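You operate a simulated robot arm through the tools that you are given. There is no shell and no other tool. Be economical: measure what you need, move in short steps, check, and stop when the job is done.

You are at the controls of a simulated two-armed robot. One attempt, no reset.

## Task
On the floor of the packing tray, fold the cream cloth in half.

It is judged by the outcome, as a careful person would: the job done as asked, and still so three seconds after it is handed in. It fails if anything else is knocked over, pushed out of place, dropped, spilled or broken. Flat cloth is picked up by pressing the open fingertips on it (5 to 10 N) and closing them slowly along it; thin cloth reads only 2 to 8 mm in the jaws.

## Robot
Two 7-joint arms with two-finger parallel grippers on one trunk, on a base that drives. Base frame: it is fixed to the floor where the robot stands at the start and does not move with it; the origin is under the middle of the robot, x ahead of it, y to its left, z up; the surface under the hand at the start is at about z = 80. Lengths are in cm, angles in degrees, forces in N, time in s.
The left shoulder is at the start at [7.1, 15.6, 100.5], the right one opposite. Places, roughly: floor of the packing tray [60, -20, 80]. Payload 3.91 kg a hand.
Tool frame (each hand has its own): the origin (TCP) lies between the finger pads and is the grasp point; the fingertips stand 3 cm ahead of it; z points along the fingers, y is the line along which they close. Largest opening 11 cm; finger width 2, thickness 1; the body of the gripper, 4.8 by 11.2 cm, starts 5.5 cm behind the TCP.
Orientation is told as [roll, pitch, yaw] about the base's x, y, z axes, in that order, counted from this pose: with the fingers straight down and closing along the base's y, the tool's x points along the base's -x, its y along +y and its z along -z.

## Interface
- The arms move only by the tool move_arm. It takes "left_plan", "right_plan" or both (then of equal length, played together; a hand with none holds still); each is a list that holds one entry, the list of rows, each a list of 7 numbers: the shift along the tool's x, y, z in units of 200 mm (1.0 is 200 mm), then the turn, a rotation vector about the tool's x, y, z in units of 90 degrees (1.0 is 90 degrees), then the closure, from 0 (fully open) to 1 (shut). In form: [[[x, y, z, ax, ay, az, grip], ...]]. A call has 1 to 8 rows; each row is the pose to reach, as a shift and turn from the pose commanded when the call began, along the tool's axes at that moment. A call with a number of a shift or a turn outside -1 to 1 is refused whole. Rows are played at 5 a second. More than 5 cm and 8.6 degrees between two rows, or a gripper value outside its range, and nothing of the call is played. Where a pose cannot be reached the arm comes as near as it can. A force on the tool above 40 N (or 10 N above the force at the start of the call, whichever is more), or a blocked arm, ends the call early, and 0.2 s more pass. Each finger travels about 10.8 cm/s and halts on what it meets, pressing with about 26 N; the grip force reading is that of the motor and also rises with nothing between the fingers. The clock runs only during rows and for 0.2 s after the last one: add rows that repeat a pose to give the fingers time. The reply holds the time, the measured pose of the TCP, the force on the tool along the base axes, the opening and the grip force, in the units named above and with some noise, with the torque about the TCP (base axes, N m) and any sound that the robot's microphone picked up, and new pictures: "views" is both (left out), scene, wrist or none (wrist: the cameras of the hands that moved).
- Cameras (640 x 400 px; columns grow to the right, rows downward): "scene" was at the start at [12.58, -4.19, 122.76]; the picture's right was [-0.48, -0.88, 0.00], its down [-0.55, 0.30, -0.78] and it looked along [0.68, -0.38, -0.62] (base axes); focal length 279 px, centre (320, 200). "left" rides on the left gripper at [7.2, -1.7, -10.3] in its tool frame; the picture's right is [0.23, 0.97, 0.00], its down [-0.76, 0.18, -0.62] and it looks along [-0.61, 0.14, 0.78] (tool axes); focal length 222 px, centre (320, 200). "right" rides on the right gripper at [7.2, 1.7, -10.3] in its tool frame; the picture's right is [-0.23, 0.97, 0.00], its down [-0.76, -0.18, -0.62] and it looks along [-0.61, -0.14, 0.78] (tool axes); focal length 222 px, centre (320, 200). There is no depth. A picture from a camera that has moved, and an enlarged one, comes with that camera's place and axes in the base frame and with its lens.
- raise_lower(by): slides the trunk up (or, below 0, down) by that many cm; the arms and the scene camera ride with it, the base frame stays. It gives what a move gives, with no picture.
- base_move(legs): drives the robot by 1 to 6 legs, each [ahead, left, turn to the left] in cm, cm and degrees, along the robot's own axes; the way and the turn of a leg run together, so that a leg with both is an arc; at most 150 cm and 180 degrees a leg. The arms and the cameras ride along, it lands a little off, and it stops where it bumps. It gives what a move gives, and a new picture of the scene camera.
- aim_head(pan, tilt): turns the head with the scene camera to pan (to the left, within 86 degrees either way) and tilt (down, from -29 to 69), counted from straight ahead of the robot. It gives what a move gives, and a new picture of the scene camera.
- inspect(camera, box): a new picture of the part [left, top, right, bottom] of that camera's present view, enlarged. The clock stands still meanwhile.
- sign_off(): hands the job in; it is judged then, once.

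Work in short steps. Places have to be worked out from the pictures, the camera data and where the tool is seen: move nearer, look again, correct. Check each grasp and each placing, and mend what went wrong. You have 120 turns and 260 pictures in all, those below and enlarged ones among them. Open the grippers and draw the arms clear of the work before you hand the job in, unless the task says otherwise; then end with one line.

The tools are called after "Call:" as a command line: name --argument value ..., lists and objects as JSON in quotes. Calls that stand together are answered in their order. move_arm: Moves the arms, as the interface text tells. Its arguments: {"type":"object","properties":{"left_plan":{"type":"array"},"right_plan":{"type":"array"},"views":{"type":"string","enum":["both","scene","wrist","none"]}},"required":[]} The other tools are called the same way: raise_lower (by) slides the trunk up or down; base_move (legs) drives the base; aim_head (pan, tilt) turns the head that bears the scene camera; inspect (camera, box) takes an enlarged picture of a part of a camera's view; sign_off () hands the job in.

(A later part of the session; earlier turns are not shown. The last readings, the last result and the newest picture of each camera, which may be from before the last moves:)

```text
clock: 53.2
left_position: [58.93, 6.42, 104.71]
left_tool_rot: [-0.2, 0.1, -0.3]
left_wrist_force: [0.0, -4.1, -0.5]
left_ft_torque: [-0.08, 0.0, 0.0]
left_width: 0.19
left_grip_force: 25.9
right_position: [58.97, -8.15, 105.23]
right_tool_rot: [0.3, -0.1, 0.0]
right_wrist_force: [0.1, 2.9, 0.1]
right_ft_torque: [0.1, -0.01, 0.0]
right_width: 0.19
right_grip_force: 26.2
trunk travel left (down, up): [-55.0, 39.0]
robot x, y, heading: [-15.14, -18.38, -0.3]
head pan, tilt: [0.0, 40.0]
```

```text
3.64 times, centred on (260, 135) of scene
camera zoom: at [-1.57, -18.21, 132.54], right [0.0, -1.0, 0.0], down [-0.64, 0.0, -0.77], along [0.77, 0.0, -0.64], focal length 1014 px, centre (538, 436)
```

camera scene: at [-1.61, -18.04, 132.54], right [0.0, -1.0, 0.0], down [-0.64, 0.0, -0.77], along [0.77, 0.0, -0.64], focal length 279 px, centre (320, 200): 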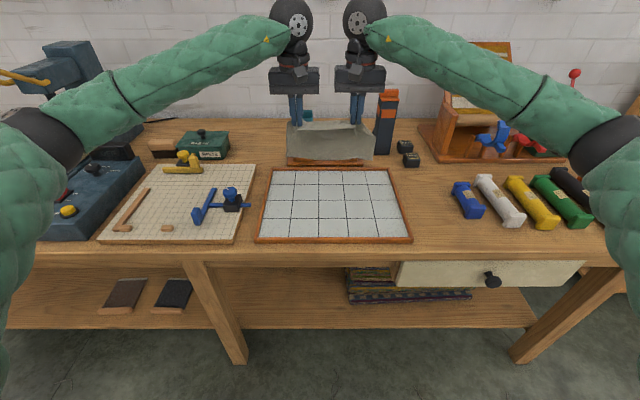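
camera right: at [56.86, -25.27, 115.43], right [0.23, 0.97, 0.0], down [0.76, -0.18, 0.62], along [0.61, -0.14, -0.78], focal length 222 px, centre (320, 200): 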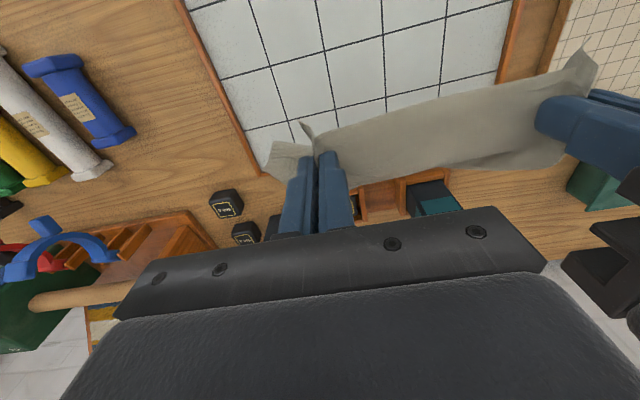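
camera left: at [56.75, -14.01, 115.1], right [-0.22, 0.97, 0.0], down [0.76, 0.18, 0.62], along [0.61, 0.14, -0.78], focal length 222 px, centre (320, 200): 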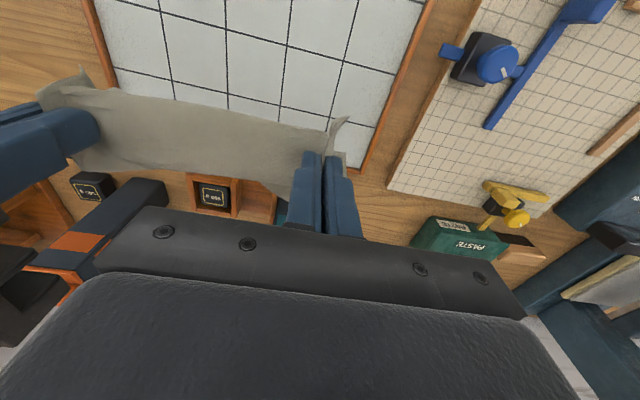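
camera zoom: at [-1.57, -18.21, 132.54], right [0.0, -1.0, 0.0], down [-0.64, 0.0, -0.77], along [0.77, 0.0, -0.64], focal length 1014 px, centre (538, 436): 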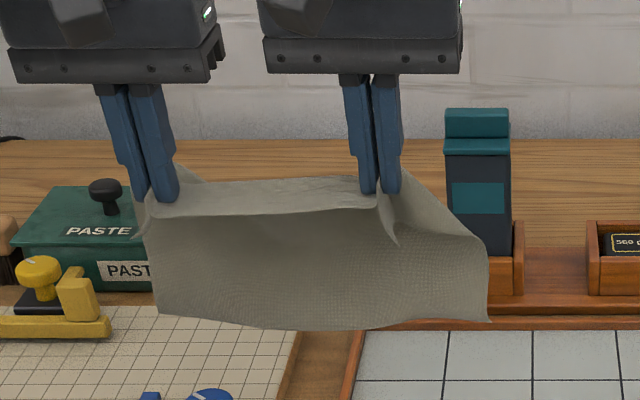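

Now it's clear: it is a single sheet. The front hem sticks forward about 2 cm, and the rest leaves the pinch backward and hangs with its bottom about 16 cm below the TCP. I'll return over the tray and lower until the back edge nearly touches at x≈67.

Call:
move_arm --left_plan '[[[-0.03, -0.19, 0, 0, 0, 0, 1], [-0.06, -0.38, 0, 0, 0, 0, 1], [-0.1, -0.57, 0, 0, 0, 0, 1], [-0.13, -0.76, 0, 0, 0, 0, 1], [-0.16, -0.95, 0.05, 0, 0, 0, 1], [-0.16, -0.95, 0.2, 0, 0, 0, 1], [-0.16, -0.95, 0.35, 0, 0, 0, 1], [-0.16, -0.95, 0.35, 0, 0, 0, 1]]]' --right_plan '[[[-0.03, -0.19, 0, 0, 0, 0, 1], [-0.06, -0.38, 0, 0, 0, 0, 1], [-0.1, -0.57, 0, 0, 0, 0, 1], [-0.13, -0.76, 0, 0, 0, 0, 1], [-0.16, -0.95, 0.06, 0, 0, 0, 1], [-0.16, -0.95, 0.21, 0, 0, 0, 1], [-0.16, -0.95, 0.37, 0, 0, 0, 1], [-0.16, -0.95, 0.37, 0, 0, 0, 1]]]' --views "none"

Call:
inspect --camera "scene" --box '[240, 120, 420, 232]'

```text
clock: 55.0
left_position: [62.06, -12.44, 98.09]
left_tool_rot: [-0.2, -0.1, -0.3]
left_wrist_force: [0.7, -14.2, -0.3]
left_ft_torque: [-0.44, -0.02, 0.06]
left_width: 0.22
left_grip_force: 25.9
right_position: [62.14, -27.31, 97.64]
right_tool_rot: [0.2, 0.0, 0.1]
right_wrist_force: [-0.9, 14.2, 0.7]
right_ft_torque: [0.44, 0.01, 0.02]
right_width: 0.21
right_grip_force: 26.4
trunk travel left (down, up): [-55.0, 39.0]
robot x, y, heading: [-15.36, -17.98, -0.2]
head pan, tilt: [0.0, 40.0]
```

```text
3.56 times, centred on (330, 176) of scene
camera zoom: at [-1.66, -17.98, 132.55], right [0.0, -1.0, 0.0], down [-0.64, 0.0, -0.77], along [0.77, 0.0, -0.64], focal length 992 px, centre (284, 285)
```

zoom: 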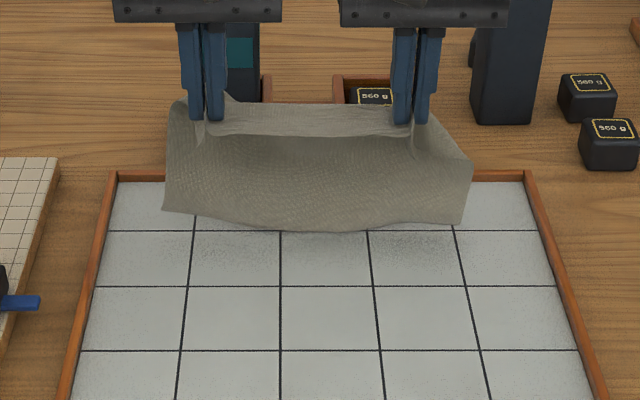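

The hem is near the floor. I'll lay the cloth down by lowering while moving the hands forward, easing the sideways tension a bit.

Call:
move_arm --left_plan '[[[0.075, -0.012, 0.16, 0, 0, 0, 1], [0.2, -0.012, 0.29, 0, 0, 0, 1], [0.35, -0.012, 0.42, 0, 0, 0, 1], [0.5, -0.012, 0.52, 0, 0, 0, 1], [0.625, -0.012, 0.585, 0, 0, 0, 1], [0.625, -0.012, 0.585, 0, 0, 0, 1]]]' --right_plan '[[[0.075, 0.012, 0.15, 0, 0, 0, 1], [0.2, 0.012, 0.275, 0, 0, 0, 1], [0.35, 0.012, 0.4, 0, 0, 0, 1], [0.5, 0.012, 0.5, 0, 0, 0, 1], [0.625, 0.012, 0.565, 0, 0, 0, 1], [0.625, 0.012, 0.565, 0, 0, 0, 1]]]' --views "none"

Call:
inspect --camera "scene" --box '[240, 150, 420, 262]'

```text
clock: 56.4
left_position: [49.6, -12.63, 86.1]
left_tool_rot: [-0.3, -0.1, -0.2]
left_wrist_force: [0.0, 0.0, -0.5]
left_ft_torque: [-0.01, -0.05, -0.01]
left_width: 0.22
left_grip_force: 25.9
right_position: [49.67, -26.89, 86.16]
right_tool_rot: [0.2, 0.1, 0.1]
right_wrist_force: [0.9, -0.1, -0.2]
right_ft_torque: [0.02, -0.03, 0.01]
right_width: 0.2
right_grip_force: 25.7
trunk travel left (down, up): [-55.0, 39.0]
robot x, y, heading: [-15.31, -18.21, -0.2]
head pan, tilt: [0.0, 40.0]
```

```text
3.56 times, centred on (330, 206) of scene
camera zoom: at [-1.6, -18.04, 132.54], right [0.0, -1.0, 0.0], down [-0.64, 0.0, -0.77], along [0.77, 0.0, -0.64], focal length 992 px, centre (284, 179)
```

zoom: 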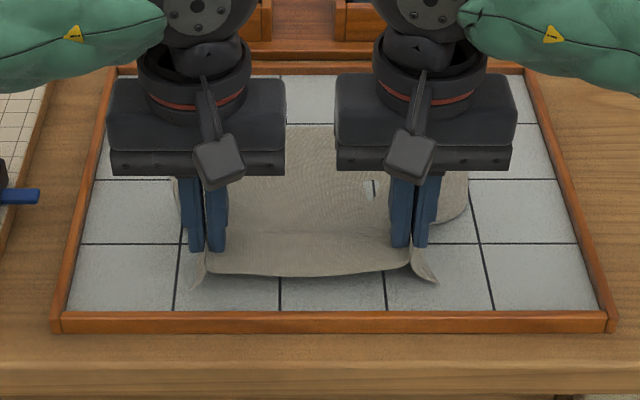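

The cloth is laid flat: hem at about 47.5, back edge at about 68.4. Now I'll fold along a tight arc centred at x≈58 so little slack forms.

Call:
move_arm --left_plan '[[[-0.07, 0, -0.1, 0, 0, 0, 1], [-0.135, 0, -0.19, 0, 0, 0, 1], [-0.32, 0, -0.265, 0, 0, 0, 1], [-0.505, 0, -0.26, 0, 0, 0, 1], [-0.67, 0, -0.2, 0, 0, 0, 1], [-0.795, 0, -0.1, 0, 0, 0, 1], [-0.86, 0, -0.05, 0, 0, 0, 1], [-0.86, 0, -0.05, 0, 0, 0, 1]]]' --right_plan '[[[-0.07, 0, -0.1, 0, 0, 0, 1], [-0.135, 0, -0.19, 0, 0, 0, 1], [-0.32, 0, -0.265, 0, 0, 0, 1], [-0.505, 0, -0.26, 0, 0, 0, 1], [-0.67, 0, -0.2, 0, 0, 0, 1], [-0.795, 0, -0.1, 0, 0, 0, 1], [-0.86, 0, -0.05, 0, 0, 0, 1], [-0.86, 0, -0.05, 0, 0, 0, 1]]]' --views "wrist"

Call:
inspect --camera "scene" --box '[240, 150, 420, 262]'

```text
clock: 58.2
left_position: [66.6, -12.66, 87.19]
left_tool_rot: [-0.2, 0.0, -0.2]
left_wrist_force: [0.7, 0.8, -0.5]
left_ft_torque: [-0.01, 0.02, 0.0]
left_width: 0.22
left_grip_force: 26.1
right_position: [66.81, -26.68, 87.51]
right_tool_rot: [0.2, -0.1, 0.1]
right_wrist_force: [-0.6, 0.4, -0.6]
right_ft_torque: [0.02, -0.02, 0.01]
right_width: 0.21
right_grip_force: 26.0
trunk travel left (down, up): [-55.0, 39.0]
robot x, y, heading: [-15.38, -17.87, -0.2]
head pan, tilt: [0.0, 40.0]
camera right: at [59.63, -25.09, 97.77], right [0.23, 0.97, 0.0], down [0.76, -0.18, 0.62], along [0.61, -0.14, -0.78], focal length 222 px, centre (320, 200)
camera left: at [59.47, -14.26, 97.67], right [-0.22, 0.97, 0.0], down [0.76, 0.18, 0.62], along [0.61, 0.14, -0.78], focal length 222 px, centre (320, 200)
```

right: 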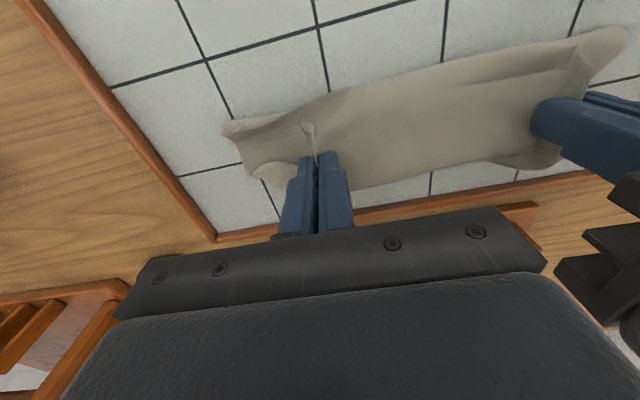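
left: 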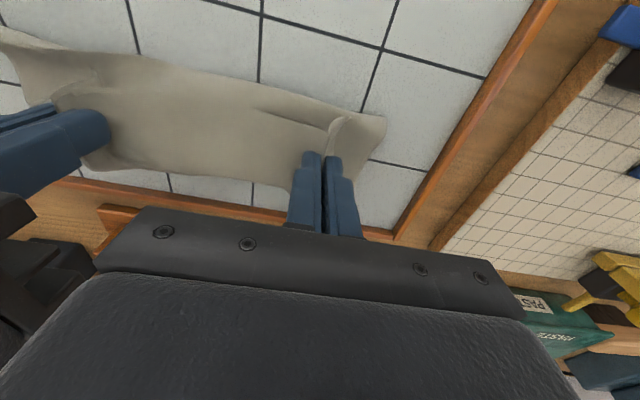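

```text
3.56 times, centred on (330, 206) of scene
camera zoom: at [-1.62, -18.04, 132.55], right [0.0, -1.0, 0.0], down [-0.64, 0.0, -0.77], along [0.77, 0.0, -0.64], focal length 992 px, centre (284, 179)
```

zoom: 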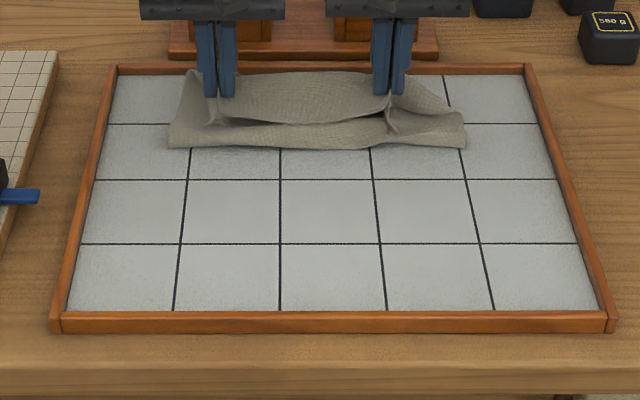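

The crease again lands at x≈64.5: the sheet leaves the pinch toward +x, so folding backward makes an S. The natural fold is the reverse. I'll hang the cloth, touch its free edge down near x≈53, move the hands +x while lowering to lay the bottom half, then come back −x to lay the top half. First I lift and bring it forward.

Call:
move_arm --left_plan '[[[0, 0, -0.22, 0, 0, 0, 1], [0, 0, -0.45, 0, 0, 0, 1], [0.05, 0, -0.67, 0, 0, 0, 1], [0.18, 0, -0.85, 0, 0, 0, 1], [0.38, 0, -0.9, 0, 0, 0, 1], [0.6, 0, -0.9, 0, 0, 0, 1], [0.8, 0, -0.9, 0, 0, 0, 1], [0.93, 0, -0.9, 0, 0, 0, 1]]]' --right_plan '[[[0, 0, -0.22, 0, 0, 0, 1], [0, 0, -0.45, 0, 0, 0, 1], [0.05, 0, -0.67, 0, 0, 0, 1], [0.18, 0, -0.85, 0, 0, 0, 1], [0.38, 0, -0.9, 0, 0, 0, 1], [0.6, 0, -0.9, 0, 0, 0, 1], [0.8, 0, -0.9, 0, 0, 0, 1], [0.93, 0, -0.9, 0, 0, 0, 1]]]' --views "none"

Call:
move_arm --left_plan '[[[0, 0, 0, 0, 0, 0, 1], [0, 0, 0, 0, 0, 0, 1], [0, 0, 0.1, 0, 0, 0, 1], [0, 0, 0.2, 0, 0, 0, 1], [0, 0, 0.3, 0, 0, 0, 1], [0, 0, 0.3, 0, 0, 0, 1]]]' --right_plan '[[[0, 0, 0, 0, 0, 0, 1], [0, 0, 0, 0, 0, 0, 1], [0, 0, 0.1, 0, 0, 0, 1], [0, 0, 0.2, 0, 0, 0, 1], [0, 0, 0.3, 0, 0, 0, 1], [0, 0, 0.3, 0, 0, 0, 1]]]'

Call:
inspect --camera "scene" --box '[240, 130, 420, 260]'

```text
clock: 60.0
left_position: [48.05, -12.63, 105.3]
left_tool_rot: [-0.3, 0.0, -0.2]
left_wrist_force: [0.4, -0.5, -0.1]
left_ft_torque: [0.01, 0.03, 0.05]
left_width: 0.21
left_grip_force: 25.7
right_position: [48.47, -26.92, 105.44]
right_tool_rot: [0.1, 0.1, 0.1]
right_wrist_force: [0.2, 0.2, -0.5]
right_ft_torque: [-0.01, -0.04, -0.01]
right_width: 0.2
right_grip_force: 26.6
trunk travel left (down, up): [-55.0, 39.0]
robot x, y, heading: [-15.34, -18.12, 0.0]
head pan, tilt: [0.0, 40.0]
```

```text
clock: 61.4
left_position: [48.3, -12.7, 99.11]
left_tool_rot: [-0.2, 0.0, -0.2]
left_wrist_force: [-0.1, 0.1, -1.5]
left_ft_torque: [-0.04, 0.03, 0.01]
left_width: 0.19
left_grip_force: 26.1
right_position: [48.47, -27.05, 99.37]
right_tool_rot: [0.2, 0.0, 0.1]
right_wrist_force: [0.7, 0.4, -0.3]
right_ft_torque: [-0.06, 0.03, 0.0]
right_width: 0.22
right_grip_force: 26.2
trunk travel left (down, up): [-55.0, 39.0]
robot x, y, heading: [-15.16, -18.1, -0.3]
head pan, tilt: [0.0, 40.0]
camera scene: at [-1.66, -18.04, 132.55], right [0.0, -1.0, 0.0], down [-0.64, 0.0, -0.77], along [0.77, 0.0, -0.64], focal length 279 px, centre (320, 200)
camera right: at [41.17, -25.33, 109.73], right [0.23, 0.97, 0.0], down [0.76, -0.18, 0.62], along [0.61, -0.14, -0.78], focal length 222 px, centre (320, 200)
camera left: at [41.07, -14.31, 109.54], right [-0.22, 0.97, 0.0], down [0.76, 0.18, 0.62], along [0.61, 0.14, -0.78], focal length 222 px, centre (320, 200)
```

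scene: 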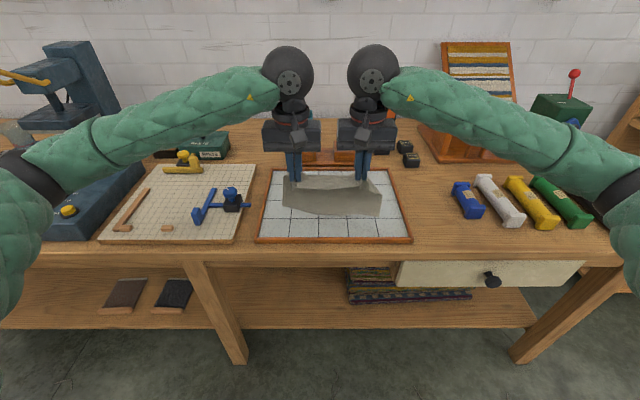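
right: 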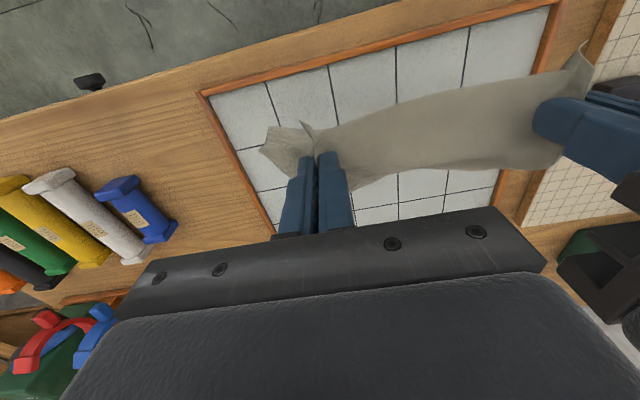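
left: 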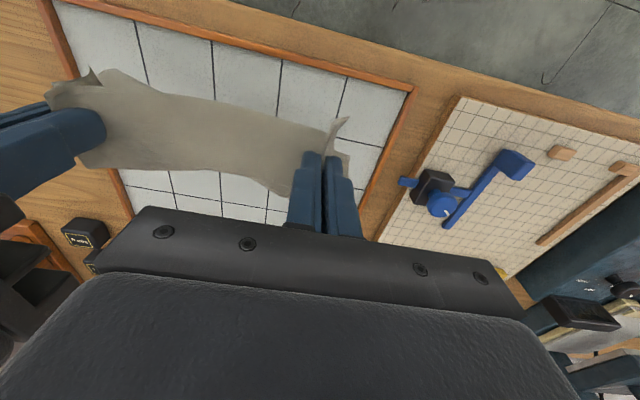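

```text
3.08 times, centred on (330, 195) of scene
camera zoom: at [-1.66, -18.04, 132.55], right [0.0, -1.0, 0.0], down [-0.64, 0.0, -0.77], along [0.77, 0.0, -0.64], focal length 858 px, centre (289, 215)
```

zoom: 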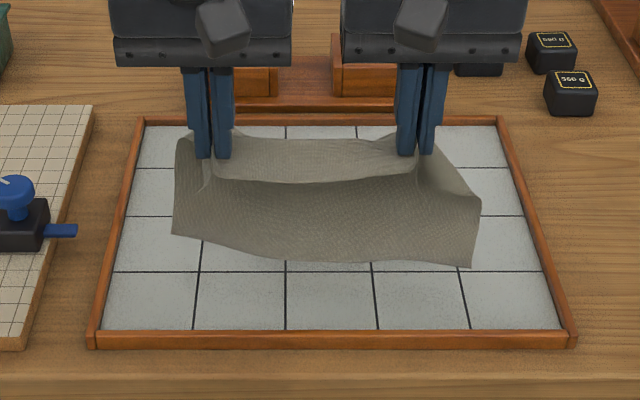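

The far edge hangs near x≈53, a bit higher on the left because the left pinch is deeper. I'll level it by lowering the left 1.5 cm more, touch down, then go +x and down together to lay the bottom half.

Call:
move_arm --left_plan '[[[0, 0, 0.15, 0, 0, 0, 1], [0, 0, 0.15, 0, 0, 0, 1], [-0.1, 0, 0.25, 0, 0, 0, 1], [-0.2, 0, 0.35, 0, 0, 0, 1], [-0.3, 0, 0.44, 0, 0, 0, 1], [-0.3, 0, 0.44, 0, 0, 0, 1]]]' --right_plan '[[[0, 0, 0.08, 0, 0, 0, 1], [0, 0, 0.08, 0, 0, 0, 1], [-0.1, 0, 0.18, 0, 0, 0, 1], [-0.2, 0, 0.28, 0, 0, 0, 1], [-0.3, 0, 0.37, 0, 0, 0, 1], [-0.3, 0, 0.37, 0, 0, 0, 1]]]' --views "none"

Call:
inspect --camera "scene" --box '[240, 130, 420, 260]'

```text
clock: 62.8
left_position: [54.1, -12.65, 90.41]
left_tool_rot: [-0.2, 0.1, -0.3]
left_wrist_force: [-0.2, 0.0, 0.6]
left_ft_torque: [-0.02, 0.02, 0.0]
left_width: 0.18
left_grip_force: 26.3
right_position: [54.28, -26.94, 92.02]
right_tool_rot: [0.2, -0.1, 0.1]
right_wrist_force: [-0.6, 0.2, 0.5]
right_ft_torque: [-0.04, 0.01, 0.03]
right_width: 0.21
right_grip_force: 26.0
trunk travel left (down, up): [-55.0, 39.0]
robot x, y, heading: [-15.21, -18.0, -0.0]
head pan, tilt: [0.0, 40.0]
```

```text
3.08 times, centred on (330, 195) of scene
camera zoom: at [-1.71, -18.04, 132.56], right [0.0, -1.0, 0.0], down [-0.64, 0.0, -0.77], along [0.77, 0.0, -0.64], focal length 858 px, centre (289, 215)
```

zoom: 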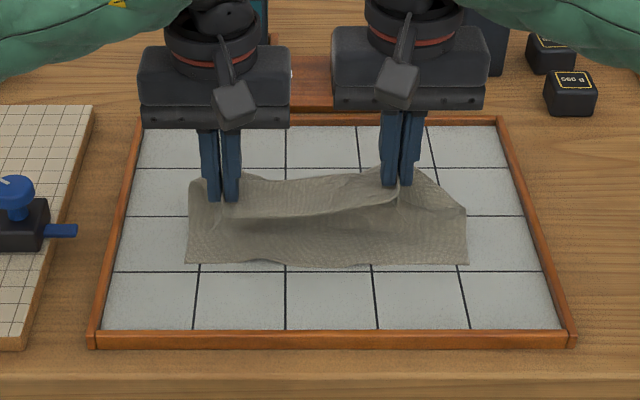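

Excellent: the far edge lies straight at x≈54, y -9..-33.7. I'll continue +x and down, then return −x to lay the top layer with its hem at x≈54.

Call:
move_arm --left_plan '[[[-0.1, 0, 0.1, 0, 0, 0, 1], [-0.2, 0, 0.17, 0, 0, 0, 1], [-0.22, 0, 0.22, 0, 0, 0, 1], [-0.2, 0, 0.26, 0, 0, 0, 1], [-0.17, 0, 0.28, 0, 0, 0, 1], [-0.17, 0, 0.28, 0, 0, 0, 1]]]' --right_plan '[[[-0.1, 0, 0.11, 0, 0, 0, 1], [-0.2, 0, 0.2, 0, 0, 0, 1], [-0.2, 0, 0.27, 0, 0, 0, 1], [-0.15, 0, 0.33, 0, 0, 0, 1], [-0.09, 0, 0.36, 0, 0, 0, 1], [-0.09, 0, 0.36, 0, 0, 0, 1]]]' --views "wrist"

Call:
inspect --camera "scene" --box '[240, 130, 420, 260]'

```text
clock: 64.2
left_position: [57.65, -12.51, 84.81]
left_tool_rot: [-0.1, 0.1, -0.4]
left_wrist_force: [-0.1, -0.4, -0.2]
left_ft_torque: [0.02, 0.01, 0.01]
left_width: 0.21
left_grip_force: 25.6
right_position: [56.0, -26.8, 84.59]
right_tool_rot: [0.2, -0.1, 0.0]
right_wrist_force: [-0.3, 0.0, -0.3]
right_ft_torque: [-0.03, 0.0, 0.0]
right_width: 0.2
right_grip_force: 25.8
trunk travel left (down, up): [-55.0, 39.0]
robot x, y, heading: [-15.08, -18.13, 0.1]
head pan, tilt: [0.0, 40.0]
camera right: at [48.84, -25.2, 94.98], right [0.23, 0.97, 0.0], down [0.76, -0.18, 0.62], along [0.61, -0.14, -0.78], focal length 222 px, centre (320, 200)
camera left: at [50.46, -14.26, 95.17], right [-0.22, 0.97, 0.0], down [0.76, 0.18, 0.62], along [0.61, 0.14, -0.78], focal length 222 px, centre (320, 200)
```

right: 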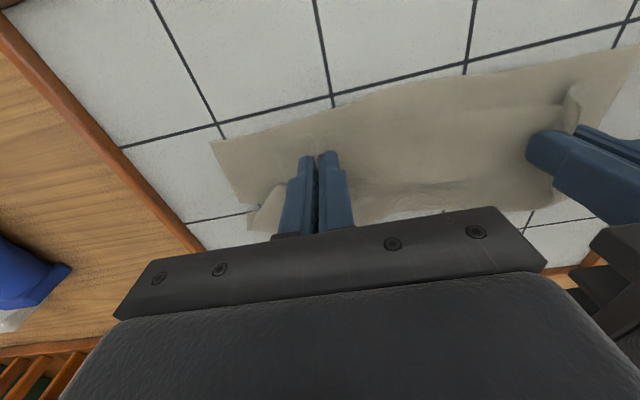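
left: 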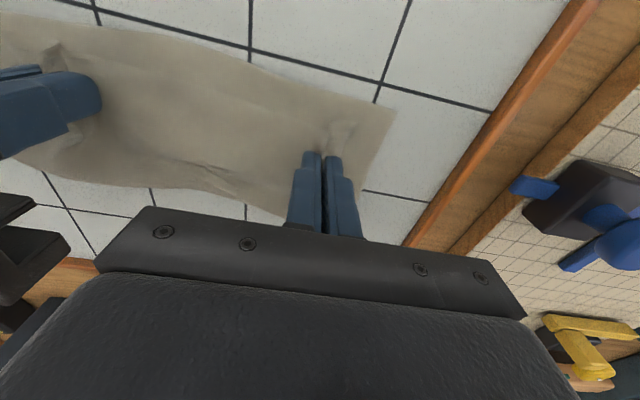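

```text
3.08 times, centred on (330, 195) of scene
camera zoom: at [-1.6, -18.03, 132.54], right [0.0, -1.0, 0.0], down [-0.64, 0.0, -0.77], along [0.77, 0.0, -0.64], focal length 858 px, centre (289, 215)
```

zoom: 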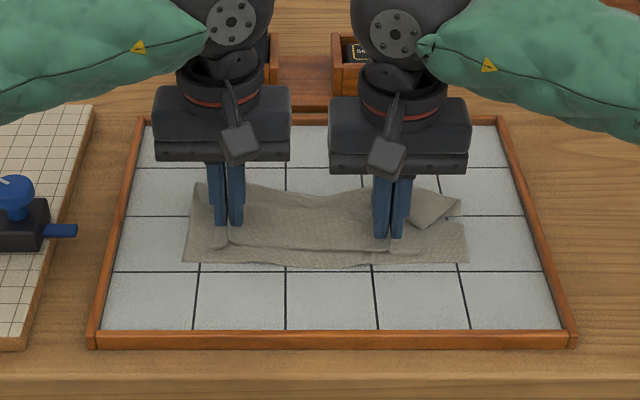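

The fold is forming well: far edge at 54, crease at about 65, top hem at about 55.8. I'll nudge both hands 1.4 cm toward −x, touch down, open the fingers slightly, and lift away.

Call:
move_arm --left_plan '[[[0.035, 0, 0.0, 0, 0, 0, 1], [0.07, 0, 0.015, 0, 0, 0, 1], [0.07, 0, 0.035, 0, 0, 0, 1], [0.07, 0, 0.035, 0, 0, 0, 0.9], [0.07, 0, 0.03, 0, 0, 0, 0.8], [0.07, 0, 0.0, 0, 0, 0, 0.75], [0.07, 0, -0.1, 0, 0, 0, 0.7], [0.07, 0, -0.3, 0, 0, 0, 0.7]]]' --right_plan '[[[0.035, 0, 0.0, 0, 0, 0, 1], [0.07, 0, 0.015, 0, 0, 0, 1], [0.07, 0, 0.025, 0, 0, 0, 1], [0.07, 0, 0.025, 0, 0, 0, 0.9], [0.07, 0, 0.02, 0, 0, 0, 0.8], [0.07, 0, 0.0, 0, 0, 0, 0.75], [0.07, 0, -0.1, 0, 0, 0, 0.7], [0.07, 0, -0.3, 0, 0, 0, 0.7]]]' --views "wrist"

Call:
inspect --camera "scene" --box '[240, 130, 420, 260]'

```text
clock: 66.0
left_position: [56.04, -12.64, 90.81]
left_tool_rot: [-0.2, -0.1, -0.2]
left_wrist_force: [-0.8, 0.4, 0.0]
left_ft_torque: [0.04, -0.03, -0.03]
left_width: 3.3
left_grip_force: 0.0
right_position: [54.51, -26.91, 90.83]
right_tool_rot: [0.1, -0.1, 0.1]
right_wrist_force: [-0.3, 0.1, -0.4]
right_ft_torque: [0.02, 0.0, -0.02]
right_width: 3.31
right_grip_force: 0.2
trunk travel left (down, up): [-55.0, 39.0]
robot x, y, heading: [-15.37, -17.8, 0.3]
head pan, tilt: [0.0, 40.0]
camera right: at [47.14, -25.24, 101.13], right [0.23, 0.97, 0.0], down [0.76, -0.18, 0.62], along [0.61, -0.14, -0.78], focal length 222 px, centre (320, 200)
camera left: at [48.92, -14.29, 101.16], right [-0.22, 0.97, 0.0], down [0.76, 0.18, 0.62], along [0.61, 0.14, -0.78], focal length 222 px, centre (320, 200)
```

right: 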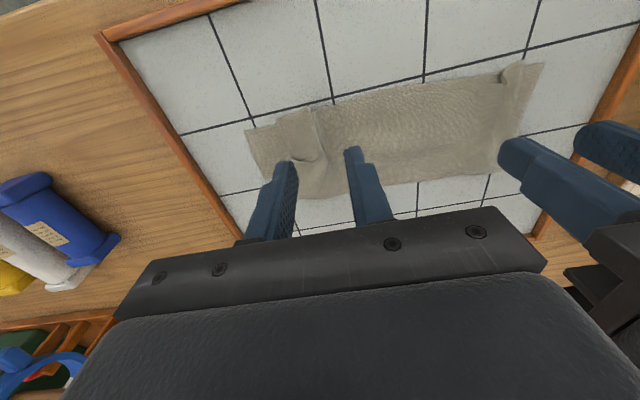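
left: 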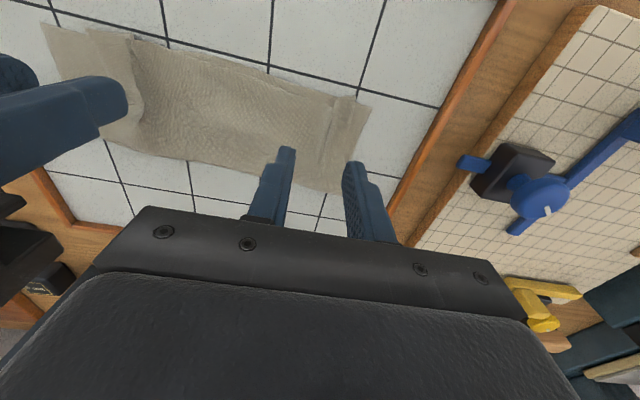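

```text
3.08 times, centred on (330, 195) of scene
camera zoom: at [-1.75, -18.05, 132.54], right [0.0, -1.0, 0.0], down [-0.64, 0.0, -0.77], along [0.77, 0.0, -0.64], focal length 858 px, centre (289, 215)
```

zoom: 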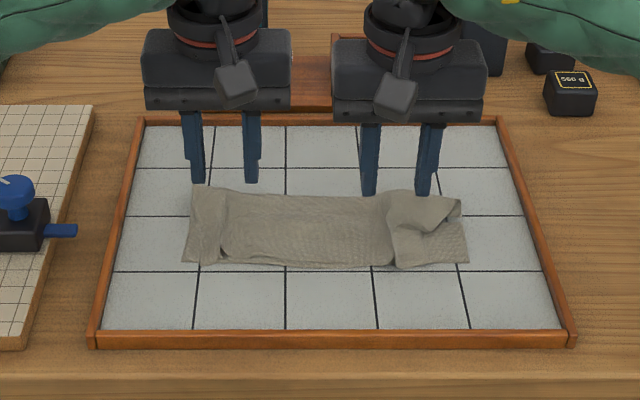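

Released with a nice half-fold, but the top layer's corners are gathered inward, especially the right one. I'll move the hands aside and inspect.

Call:
move_arm --left_plan '[[[0, 0.1, -0.1, 0, 0, 0, 0.8], [0, 0.3, -0.2, 0, 0, 0, 0.9], [0, 0.5, -0.2, 0, 0, 0, 1]]]' --right_plan '[[[0, -0.1, -0.1, 0, 0, 0, 0.8], [0, -0.3, -0.2, 0, 0, 0, 0.9], [0, -0.5, -0.2, 0, 0, 0, 1]]]' --views "none"

Call:
inspect --camera "scene" --box '[260, 165, 400, 250]'

Call:
inspect --camera "right" --box '[320, 20, 640, 220]'

Call:
inspect --camera "left" --box '[0, 20, 320, 220]'

```text
clock: 66.8
left_position: [56.3, -2.74, 94.86]
left_tool_rot: [-0.2, 0.0, -0.2]
left_wrist_force: [0.4, 0.2, -0.7]
left_ft_torque: [0.03, 0.0, 0.03]
left_width: 0.0
left_grip_force: 26.0
right_position: [54.53, -36.72, 94.7]
right_tool_rot: [0.2, -0.1, 0.1]
right_wrist_force: [0.1, -0.3, 1.0]
right_ft_torque: [-0.02, -0.04, 0.0]
right_width: 0.0
right_grip_force: 26.3
trunk travel left (down, up): [-55.0, 39.0]
robot x, y, heading: [-15.22, -18.31, 0.1]
head pan, tilt: [0.0, 40.0]
```

```text
4.57 times, centred on (330, 208) of scene
camera zoom: at [-1.7, -18.04, 132.56], right [0.0, -1.0, 0.0], down [-0.64, 0.0, -0.77], along [0.77, 0.0, -0.64], focal length 1275 px, centre (274, 166)
```

zoom: 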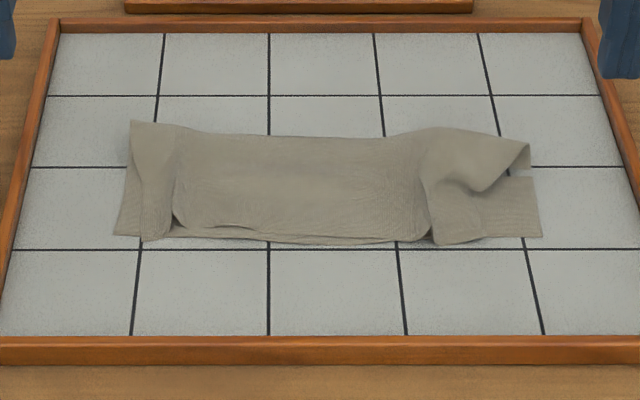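

```text
2.00 times, centred on (480, 120) of right
camera zoom: at [47.37, -35.08, 105.04], right [0.23, 0.97, 0.0], down [0.76, -0.18, 0.62], along [0.61, -0.14, -0.78], focal length 444 px, centre (0, 360)
```

zoom: 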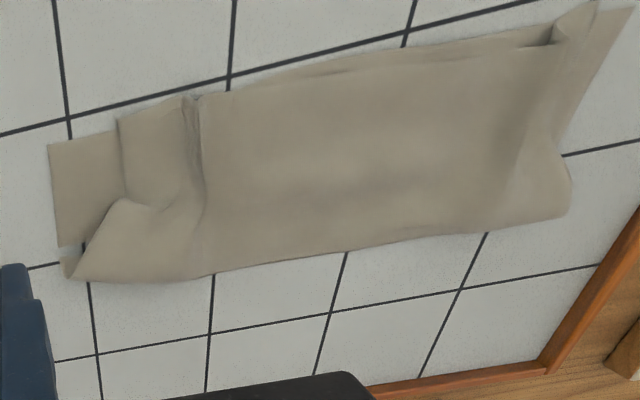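

```text
2.00 times, centred on (160, 120) of left
camera zoom: at [49.06, -4.35, 105.21], right [-0.22, 0.97, 0.0], down [0.76, 0.18, 0.62], along [0.61, 0.14, -0.78], focal length 444 px, centre (640, 360)
```

zoom: 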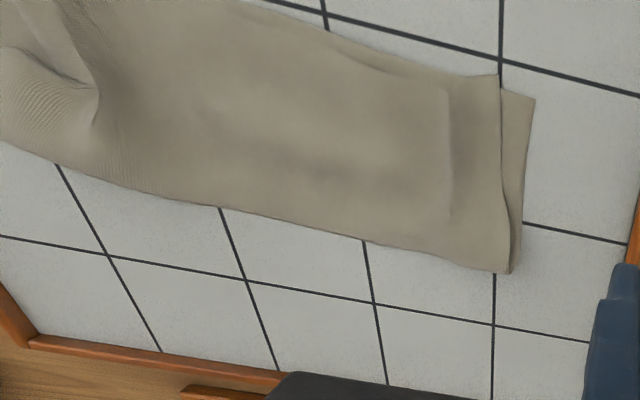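

The fold is good, with layers aligned at x≈53–54 and the crease at about 65. I need to spread the top layer's right corner by about 3.5 cm and the left by about 1.5 cm. I'll press closed right fingers lightly on the corner strip at (55.2,-28.7).

Call:
move_arm --right_plan '[[[0, 0.15, 0.05, 0, 0, 0, 1], [-0.03, 0.3, 0.15, 0, 0, 0, 1], [-0.035, 0.4, 0.3, 0, 0, 0, 1], [-0.035, 0.4, 0.45, 0, 0, 0, 1], [-0.035, 0.4, 0.52, 0, 0, 0, 1], [-0.035, 0.4, 0.525, 0, 0, 0, 1], [-0.035, 0.4, 0.525, 0, 0, 0, 1]]]' --views "wrist"

```text
clock: 68.4
left_position: [56.33, -2.77, 94.86]
left_tool_rot: [-0.2, 0.0, -0.2]
left_wrist_force: [0.4, 0.4, -0.6]
left_ft_torque: [0.0, 0.05, 0.0]
left_width: 0.0
left_grip_force: 25.6
right_position: [55.44, -28.75, 84.33]
right_tool_rot: [0.2, 0.0, 0.1]
right_wrist_force: [0.3, 0.9, -0.9]
right_ft_torque: [-0.03, 0.01, 0.01]
right_width: 0.0
right_grip_force: 25.8
trunk travel left (down, up): [-55.0, 39.0]
robot x, y, heading: [-15.52, -18.41, 0.0]
head pan, tilt: [0.0, 40.0]
camera right: at [48.17, -27.26, 94.65], right [0.23, 0.97, 0.0], down [0.76, -0.18, 0.62], along [0.61, -0.14, -0.78], focal length 222 px, centre (320, 200)
```

right: 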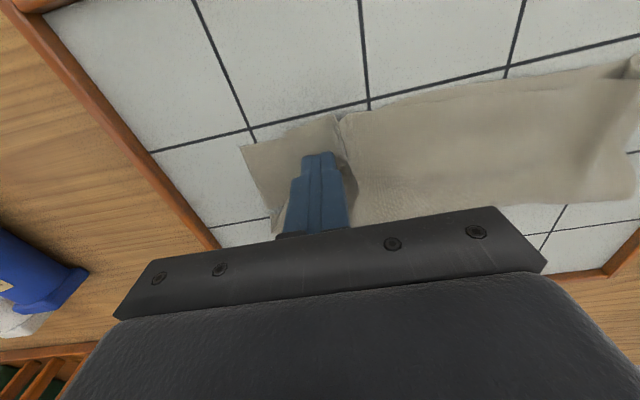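

Not in contact yet, so I'll go down a little more.

Call:
move_arm --right_plan '[[[0, 0, 0.01, 0, 0, 0, 1], [0, 0, 0.017, 0, 0, 0, 1], [0, 0, 0.017, 0, 0, 0, 1]]]' --views "none"

```text
clock: 69.2
left_position: [56.27, -2.77, 94.84]
left_tool_rot: [-0.1, 0.0, -0.2]
left_wrist_force: [-0.3, 0.6, 0.0]
left_ft_torque: [0.02, 0.0, 0.0]
left_width: 0.0
left_grip_force: 26.2
right_position: [55.43, -28.9, 83.99]
right_tool_rot: [0.2, -0.1, 0.1]
right_wrist_force: [2.0, 0.8, 6.3]
right_ft_torque: [0.02, 0.04, 0.03]
right_width: 0.01
right_grip_force: 25.5
trunk travel left (down, up): [-55.0, 39.0]
robot x, y, heading: [-15.2, -18.07, -0.2]
head pan, tilt: [0.0, 40.0]
```

Contact is 6.3 N. I'll drag outward by 3 cm and lift.

Call:
move_arm --right_plan '[[[0, -0.03, 0.002, 0, 0, 0, 1], [0, -0.06, 0.002, 0, 0, 0, 1], [0, -0.09, 0.002, 0, 0, 0, 1], [0, -0.12, 0.002, 0, 0, 0, 1], [0, -0.15, 0.002, 0, 0, 0, 1], [0, -0.15, -0.1, 0, 0, 0, 1], [0, -0.15, -0.3, 0, 0, 0, 1]]]' --views "wrist"

Call:
inspect --camera "scene" --box '[260, 165, 400, 250]'

```text
clock: 70.8
left_position: [56.29, -2.75, 94.8]
left_tool_rot: [-0.2, 0.0, -0.3]
left_wrist_force: [-0.9, -0.7, 0.1]
left_ft_torque: [0.01, -0.02, 0.02]
left_width: 0.0
left_grip_force: 25.7
right_position: [55.44, -31.78, 89.77]
right_tool_rot: [0.1, -0.1, 0.1]
right_wrist_force: [-0.4, -0.9, 0.3]
right_ft_torque: [0.02, 0.02, -0.01]
right_width: 0.0
right_grip_force: 26.1
trunk travel left (down, up): [-55.0, 39.0]
robot x, y, heading: [-15.42, -17.96, -0.2]
head pan, tilt: [0.0, 40.0]
camera right: at [48.18, -30.21, 100.06], right [0.23, 0.97, 0.0], down [0.76, -0.18, 0.62], along [0.61, -0.14, -0.78], focal length 222 px, centre (320, 200)
```

right: 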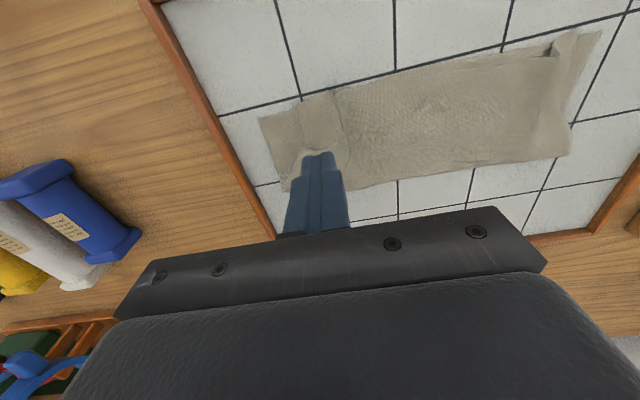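

```text
4.57 times, centred on (330, 208) of scene
camera zoom: at [-1.67, -18.02, 132.54], right [0.0, -1.0, 0.0], down [-0.64, 0.0, -0.77], along [0.77, 0.0, -0.64], focal length 1275 px, centre (274, 166)
```

zoom: 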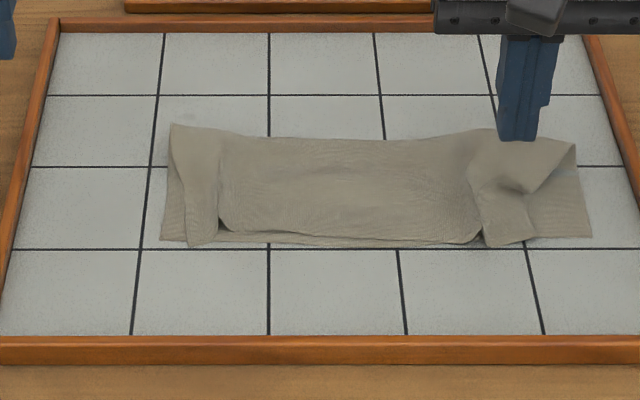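

The whole cloth slid 3 cm to the right instead. I'll pin the middle of the cloth with the closed left fingers at (58,-18.5), then drag only the top right corner.

Call:
move_arm --left_plan '[[[-0.03, -0.2, 0, 0, 0, 0, 1], [-0.06, -0.4, 0, 0, 0, 0, 1], [-0.085, -0.6, 0.05, 0, 0, 0, 1], [-0.085, -0.79, 0.15, 0, 0, 0, 1], [-0.085, -0.79, 0.35, 0, 0, 0, 1], [-0.085, -0.79, 0.5, 0, 0, 0, 1], [-0.085, -0.79, 0.545, 0, 0, 0, 1], [-0.085, -0.79, 0.545, 0, 0, 0, 1]]]' --views "none"

```text
clock: 72.6
left_position: [57.83, -18.65, 83.91]
left_tool_rot: [-0.2, -0.1, -0.2]
left_wrist_force: [1.5, -2.8, 18.0]
left_ft_torque: [-0.08, -0.06, -0.03]
left_width: 0.01
left_grip_force: 25.4
right_position: [55.43, -31.89, 89.84]
right_tool_rot: [0.3, -0.1, 0.1]
right_wrist_force: [0.8, 1.0, -0.8]
right_ft_torque: [0.02, -0.01, 0.02]
right_width: 0.0
right_grip_force: 26.4
trunk travel left (down, up): [-55.0, 39.0]
robot x, y, heading: [-14.95, -17.85, -0.0]
head pan, tilt: [0.0, 40.0]
```

Pinned at 18 N. Now the right hand goes down and drags outward 3.4 cm.

Call:
move_arm --right_plan '[[[0, 0, 0.2, 0, 0, 0, 1], [0, 0, 0.3, 0, 0, 0, 1], [0, 0, 0.304, 0, 0, 0, 1], [0, -0.04, 0.304, 0, 0, 0, 1], [0, -0.08, 0.304, 0, 0, 0, 1], [0, -0.12, 0.304, 0, 0, 0, 1], [0, -0.17, 0.304, 0, 0, 0, 1]]]' --views "wrist"

Call:
inspect --camera "scene" --box '[260, 165, 400, 250]'

```text
clock: 74.2
left_position: [57.66, -18.44, 83.92]
left_tool_rot: [-0.3, 0.0, -0.2]
left_wrist_force: [4.6, -6.3, 27.9]
left_ft_torque: [-0.13, -0.11, 0.01]
left_width: 0.0
left_grip_force: 26.1
right_position: [55.3, -35.28, 83.9]
right_tool_rot: [0.3, -0.1, 0.1]
right_wrist_force: [1.6, 5.2, 10.1]
right_ft_torque: [0.11, -0.07, -0.02]
right_width: 0.01
right_grip_force: 26.1
trunk travel left (down, up): [-55.0, 39.0]
robot x, y, heading: [-14.97, -18.02, -0.3]
head pan, tilt: [0.0, 40.0]
camera right: at [47.99, -33.67, 94.29], right [0.23, 0.97, 0.0], down [0.76, -0.18, 0.62], along [0.61, -0.14, -0.78], focal length 222 px, centre (320, 200)
```

right: 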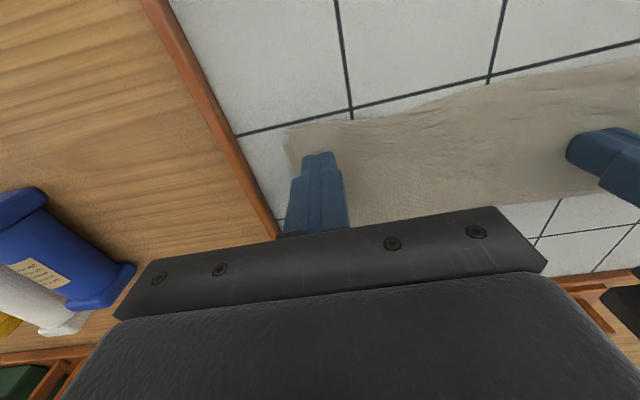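

```text
4.57 times, centred on (330, 208) of scene
camera zoom: at [-1.85, -18.04, 132.58], right [0.0, -1.0, 0.0], down [-0.64, 0.0, -0.77], along [0.77, 0.0, -0.64], focal length 1275 px, centre (274, 166)
```

zoom: 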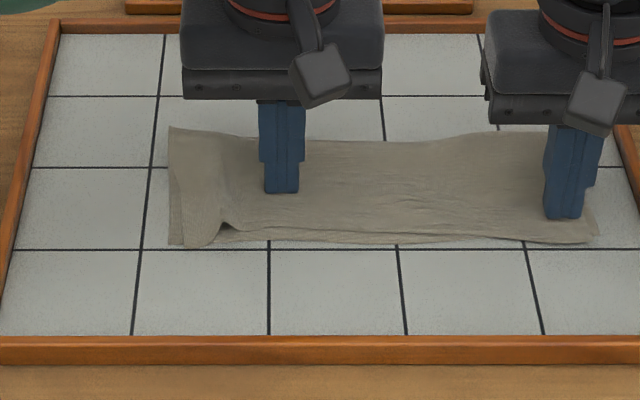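

The right side is now flat and aligned. I'll swap roles: right pins the middle, and left goes to the left corner strip at (55.5,-13.6).

Call:
move_arm --left_plan '[[[0, 0, -0.1, 0, 0, 0, 1], [0, 0.05, -0.25, 0, 0, 0, 1], [0.05, 0.15, -0.25, 0, 0, 0, 1], [0.11, 0.25, -0.25, 0, 0, 0, 1], [0.11, 0.25, -0.25, 0, 0, 0, 1], [0.11, 0.25, -0.25, 0, 0, 0, 1], [0.11, 0.25, -0.25, 0, 0, 0, 1], [0.11, 0.25, -0.25, 0, 0, 0, 1]]]' --right_plan '[[[0, 0, -0.1, 0, 0, 0, 1], [0, 0, -0.25, 0, 0, 0, 1], [-0.05, 0.1, -0.25, 0, 0, 0, 1], [-0.1, 0.25, -0.25, 0, 0, 0, 1], [-0.12, 0.44, -0.25, 0, 0, 0, 1], [-0.12, 0.44, -0.1, 0, 0, 0, 1], [-0.12, 0.44, 0.0, 0, 0, 0, 1], [-0.12, 0.44, 0.004, 0, 0, 0, 1]]]' --views "wrist"

Call:
inspect --camera "scene" --box '[260, 165, 400, 250]'

```text
clock: 76.0
left_position: [55.65, -13.32, 88.84]
left_tool_rot: [-0.2, 0.0, -0.2]
left_wrist_force: [-0.4, -0.2, -0.1]
left_ft_torque: [-0.03, 0.0, -0.02]
left_width: 0.0
left_grip_force: 26.3
right_position: [57.72, -26.41, 83.99]
right_tool_rot: [0.3, -0.1, 0.1]
right_wrist_force: [-2.1, -0.3, 14.6]
right_ft_torque: [-0.1, 0.08, 0.0]
right_width: 0.01
right_grip_force: 26.5
trunk travel left (down, up): [-55.0, 39.0]
robot x, y, heading: [-15.24, -18.14, -0.1]
head pan, tilt: [0.0, 40.0]
camera right: at [50.38, -24.86, 94.26], right [0.23, 0.97, 0.0], down [0.76, -0.18, 0.62], along [0.61, -0.14, -0.78], focal length 222 px, centre (320, 200)
camera left: at [48.44, -14.94, 99.19], right [-0.22, 0.97, 0.0], down [0.76, 0.18, 0.62], along [0.61, 0.14, -0.78], focal length 222 px, centre (320, 200)
```

right: 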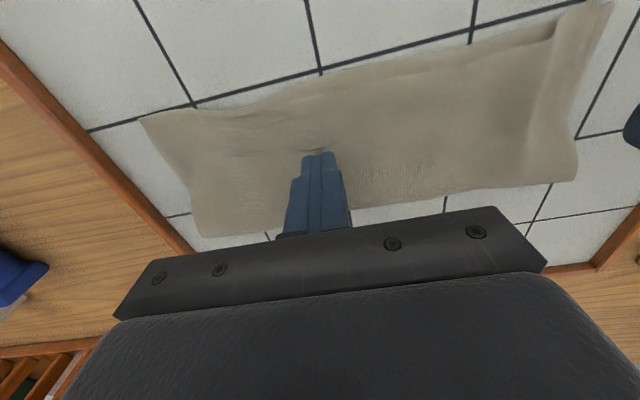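
left: 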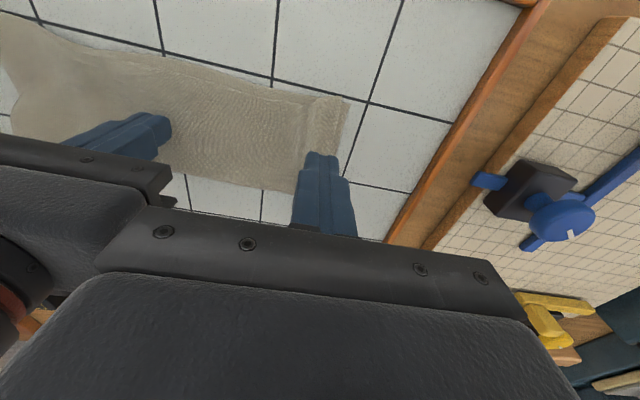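

```text
4.57 times, centred on (330, 208) of scene
camera zoom: at [-1.72, -18.04, 132.58], right [0.0, -1.0, 0.0], down [-0.64, 0.0, -0.77], along [0.77, 0.0, -0.64], focal length 1275 px, centre (274, 166)
```

zoom: 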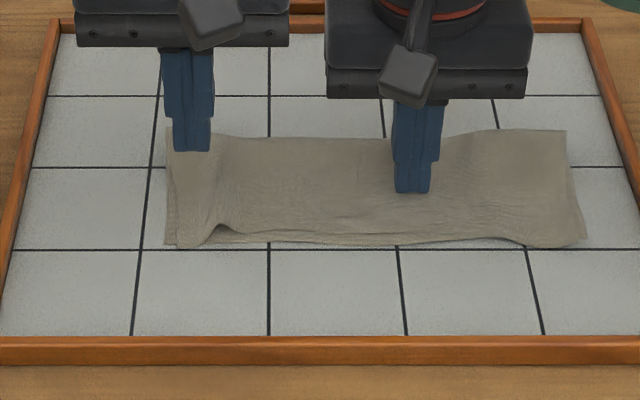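

Pinned at 14.6 N. The left hand presses the corner strip and drags outward about 2 cm.

Call:
move_arm --left_plan '[[[0, 0, 0.15, 0, 0, 0, 1], [0, 0, 0.235, 0, 0, 0, 1], [0, 0, 0.244, 0, 0, 0, 1], [0.01, 0.03, 0.244, 0, 0, 0, 1], [0.02, 0.06, 0.244, 0, 0, 0, 1], [0.03, 0.1, 0.244, 0, 0, 0, 1], [0.03, 0.1, 0.1, 0, 0, 0, 1], [0.03, 0.1, -0.1, 0, 0, 0, 1]]]' --views "wrist"

Call:
inspect --camera "scene" --box '[260, 165, 400, 250]'

```text
clock: 77.8
left_position: [55.02, -11.6, 91.09]
left_tool_rot: [-0.2, 0.0, -0.2]
left_wrist_force: [0.8, 0.3, -0.1]
left_ft_torque: [0.03, 0.01, -0.01]
left_width: 0.0
left_grip_force: 25.9
right_position: [57.57, -26.52, 83.94]
right_tool_rot: [0.2, -0.1, 0.1]
right_wrist_force: [5.6, 0.0, 28.6]
right_ft_torque: [-0.03, -0.13, 0.01]
right_width: 0.0
right_grip_force: 25.9
trunk travel left (down, up): [-55.0, 39.0]
robot x, y, heading: [-14.81, -18.16, -0.1]
head pan, tilt: [0.0, 40.0]
camera left: at [47.77, -13.15, 101.38], right [-0.22, 0.97, 0.0], down [0.76, 0.18, 0.62], along [0.61, 0.14, -0.78], focal length 222 px, centre (320, 200)
```

left: 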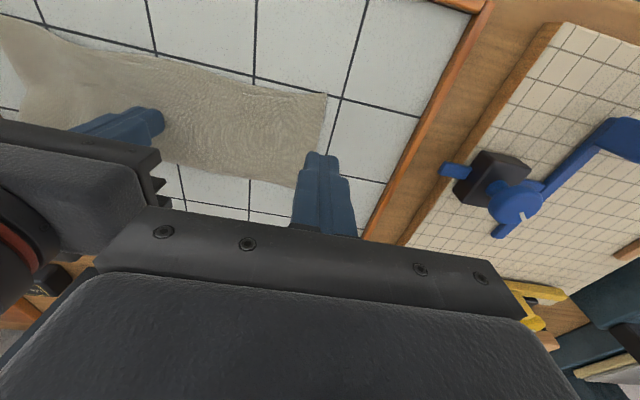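

```text
4.57 times, centred on (330, 208) of scene
camera zoom: at [-1.8, -18.03, 132.56], right [0.0, -1.0, 0.0], down [-0.64, 0.0, -0.77], along [0.77, 0.0, -0.64], focal length 1275 px, centre (274, 166)
```

zoom: 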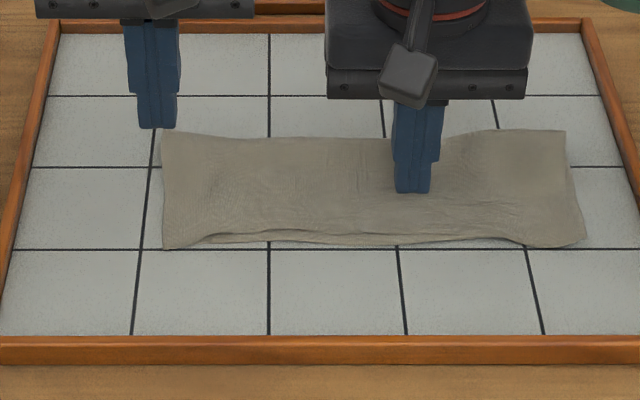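

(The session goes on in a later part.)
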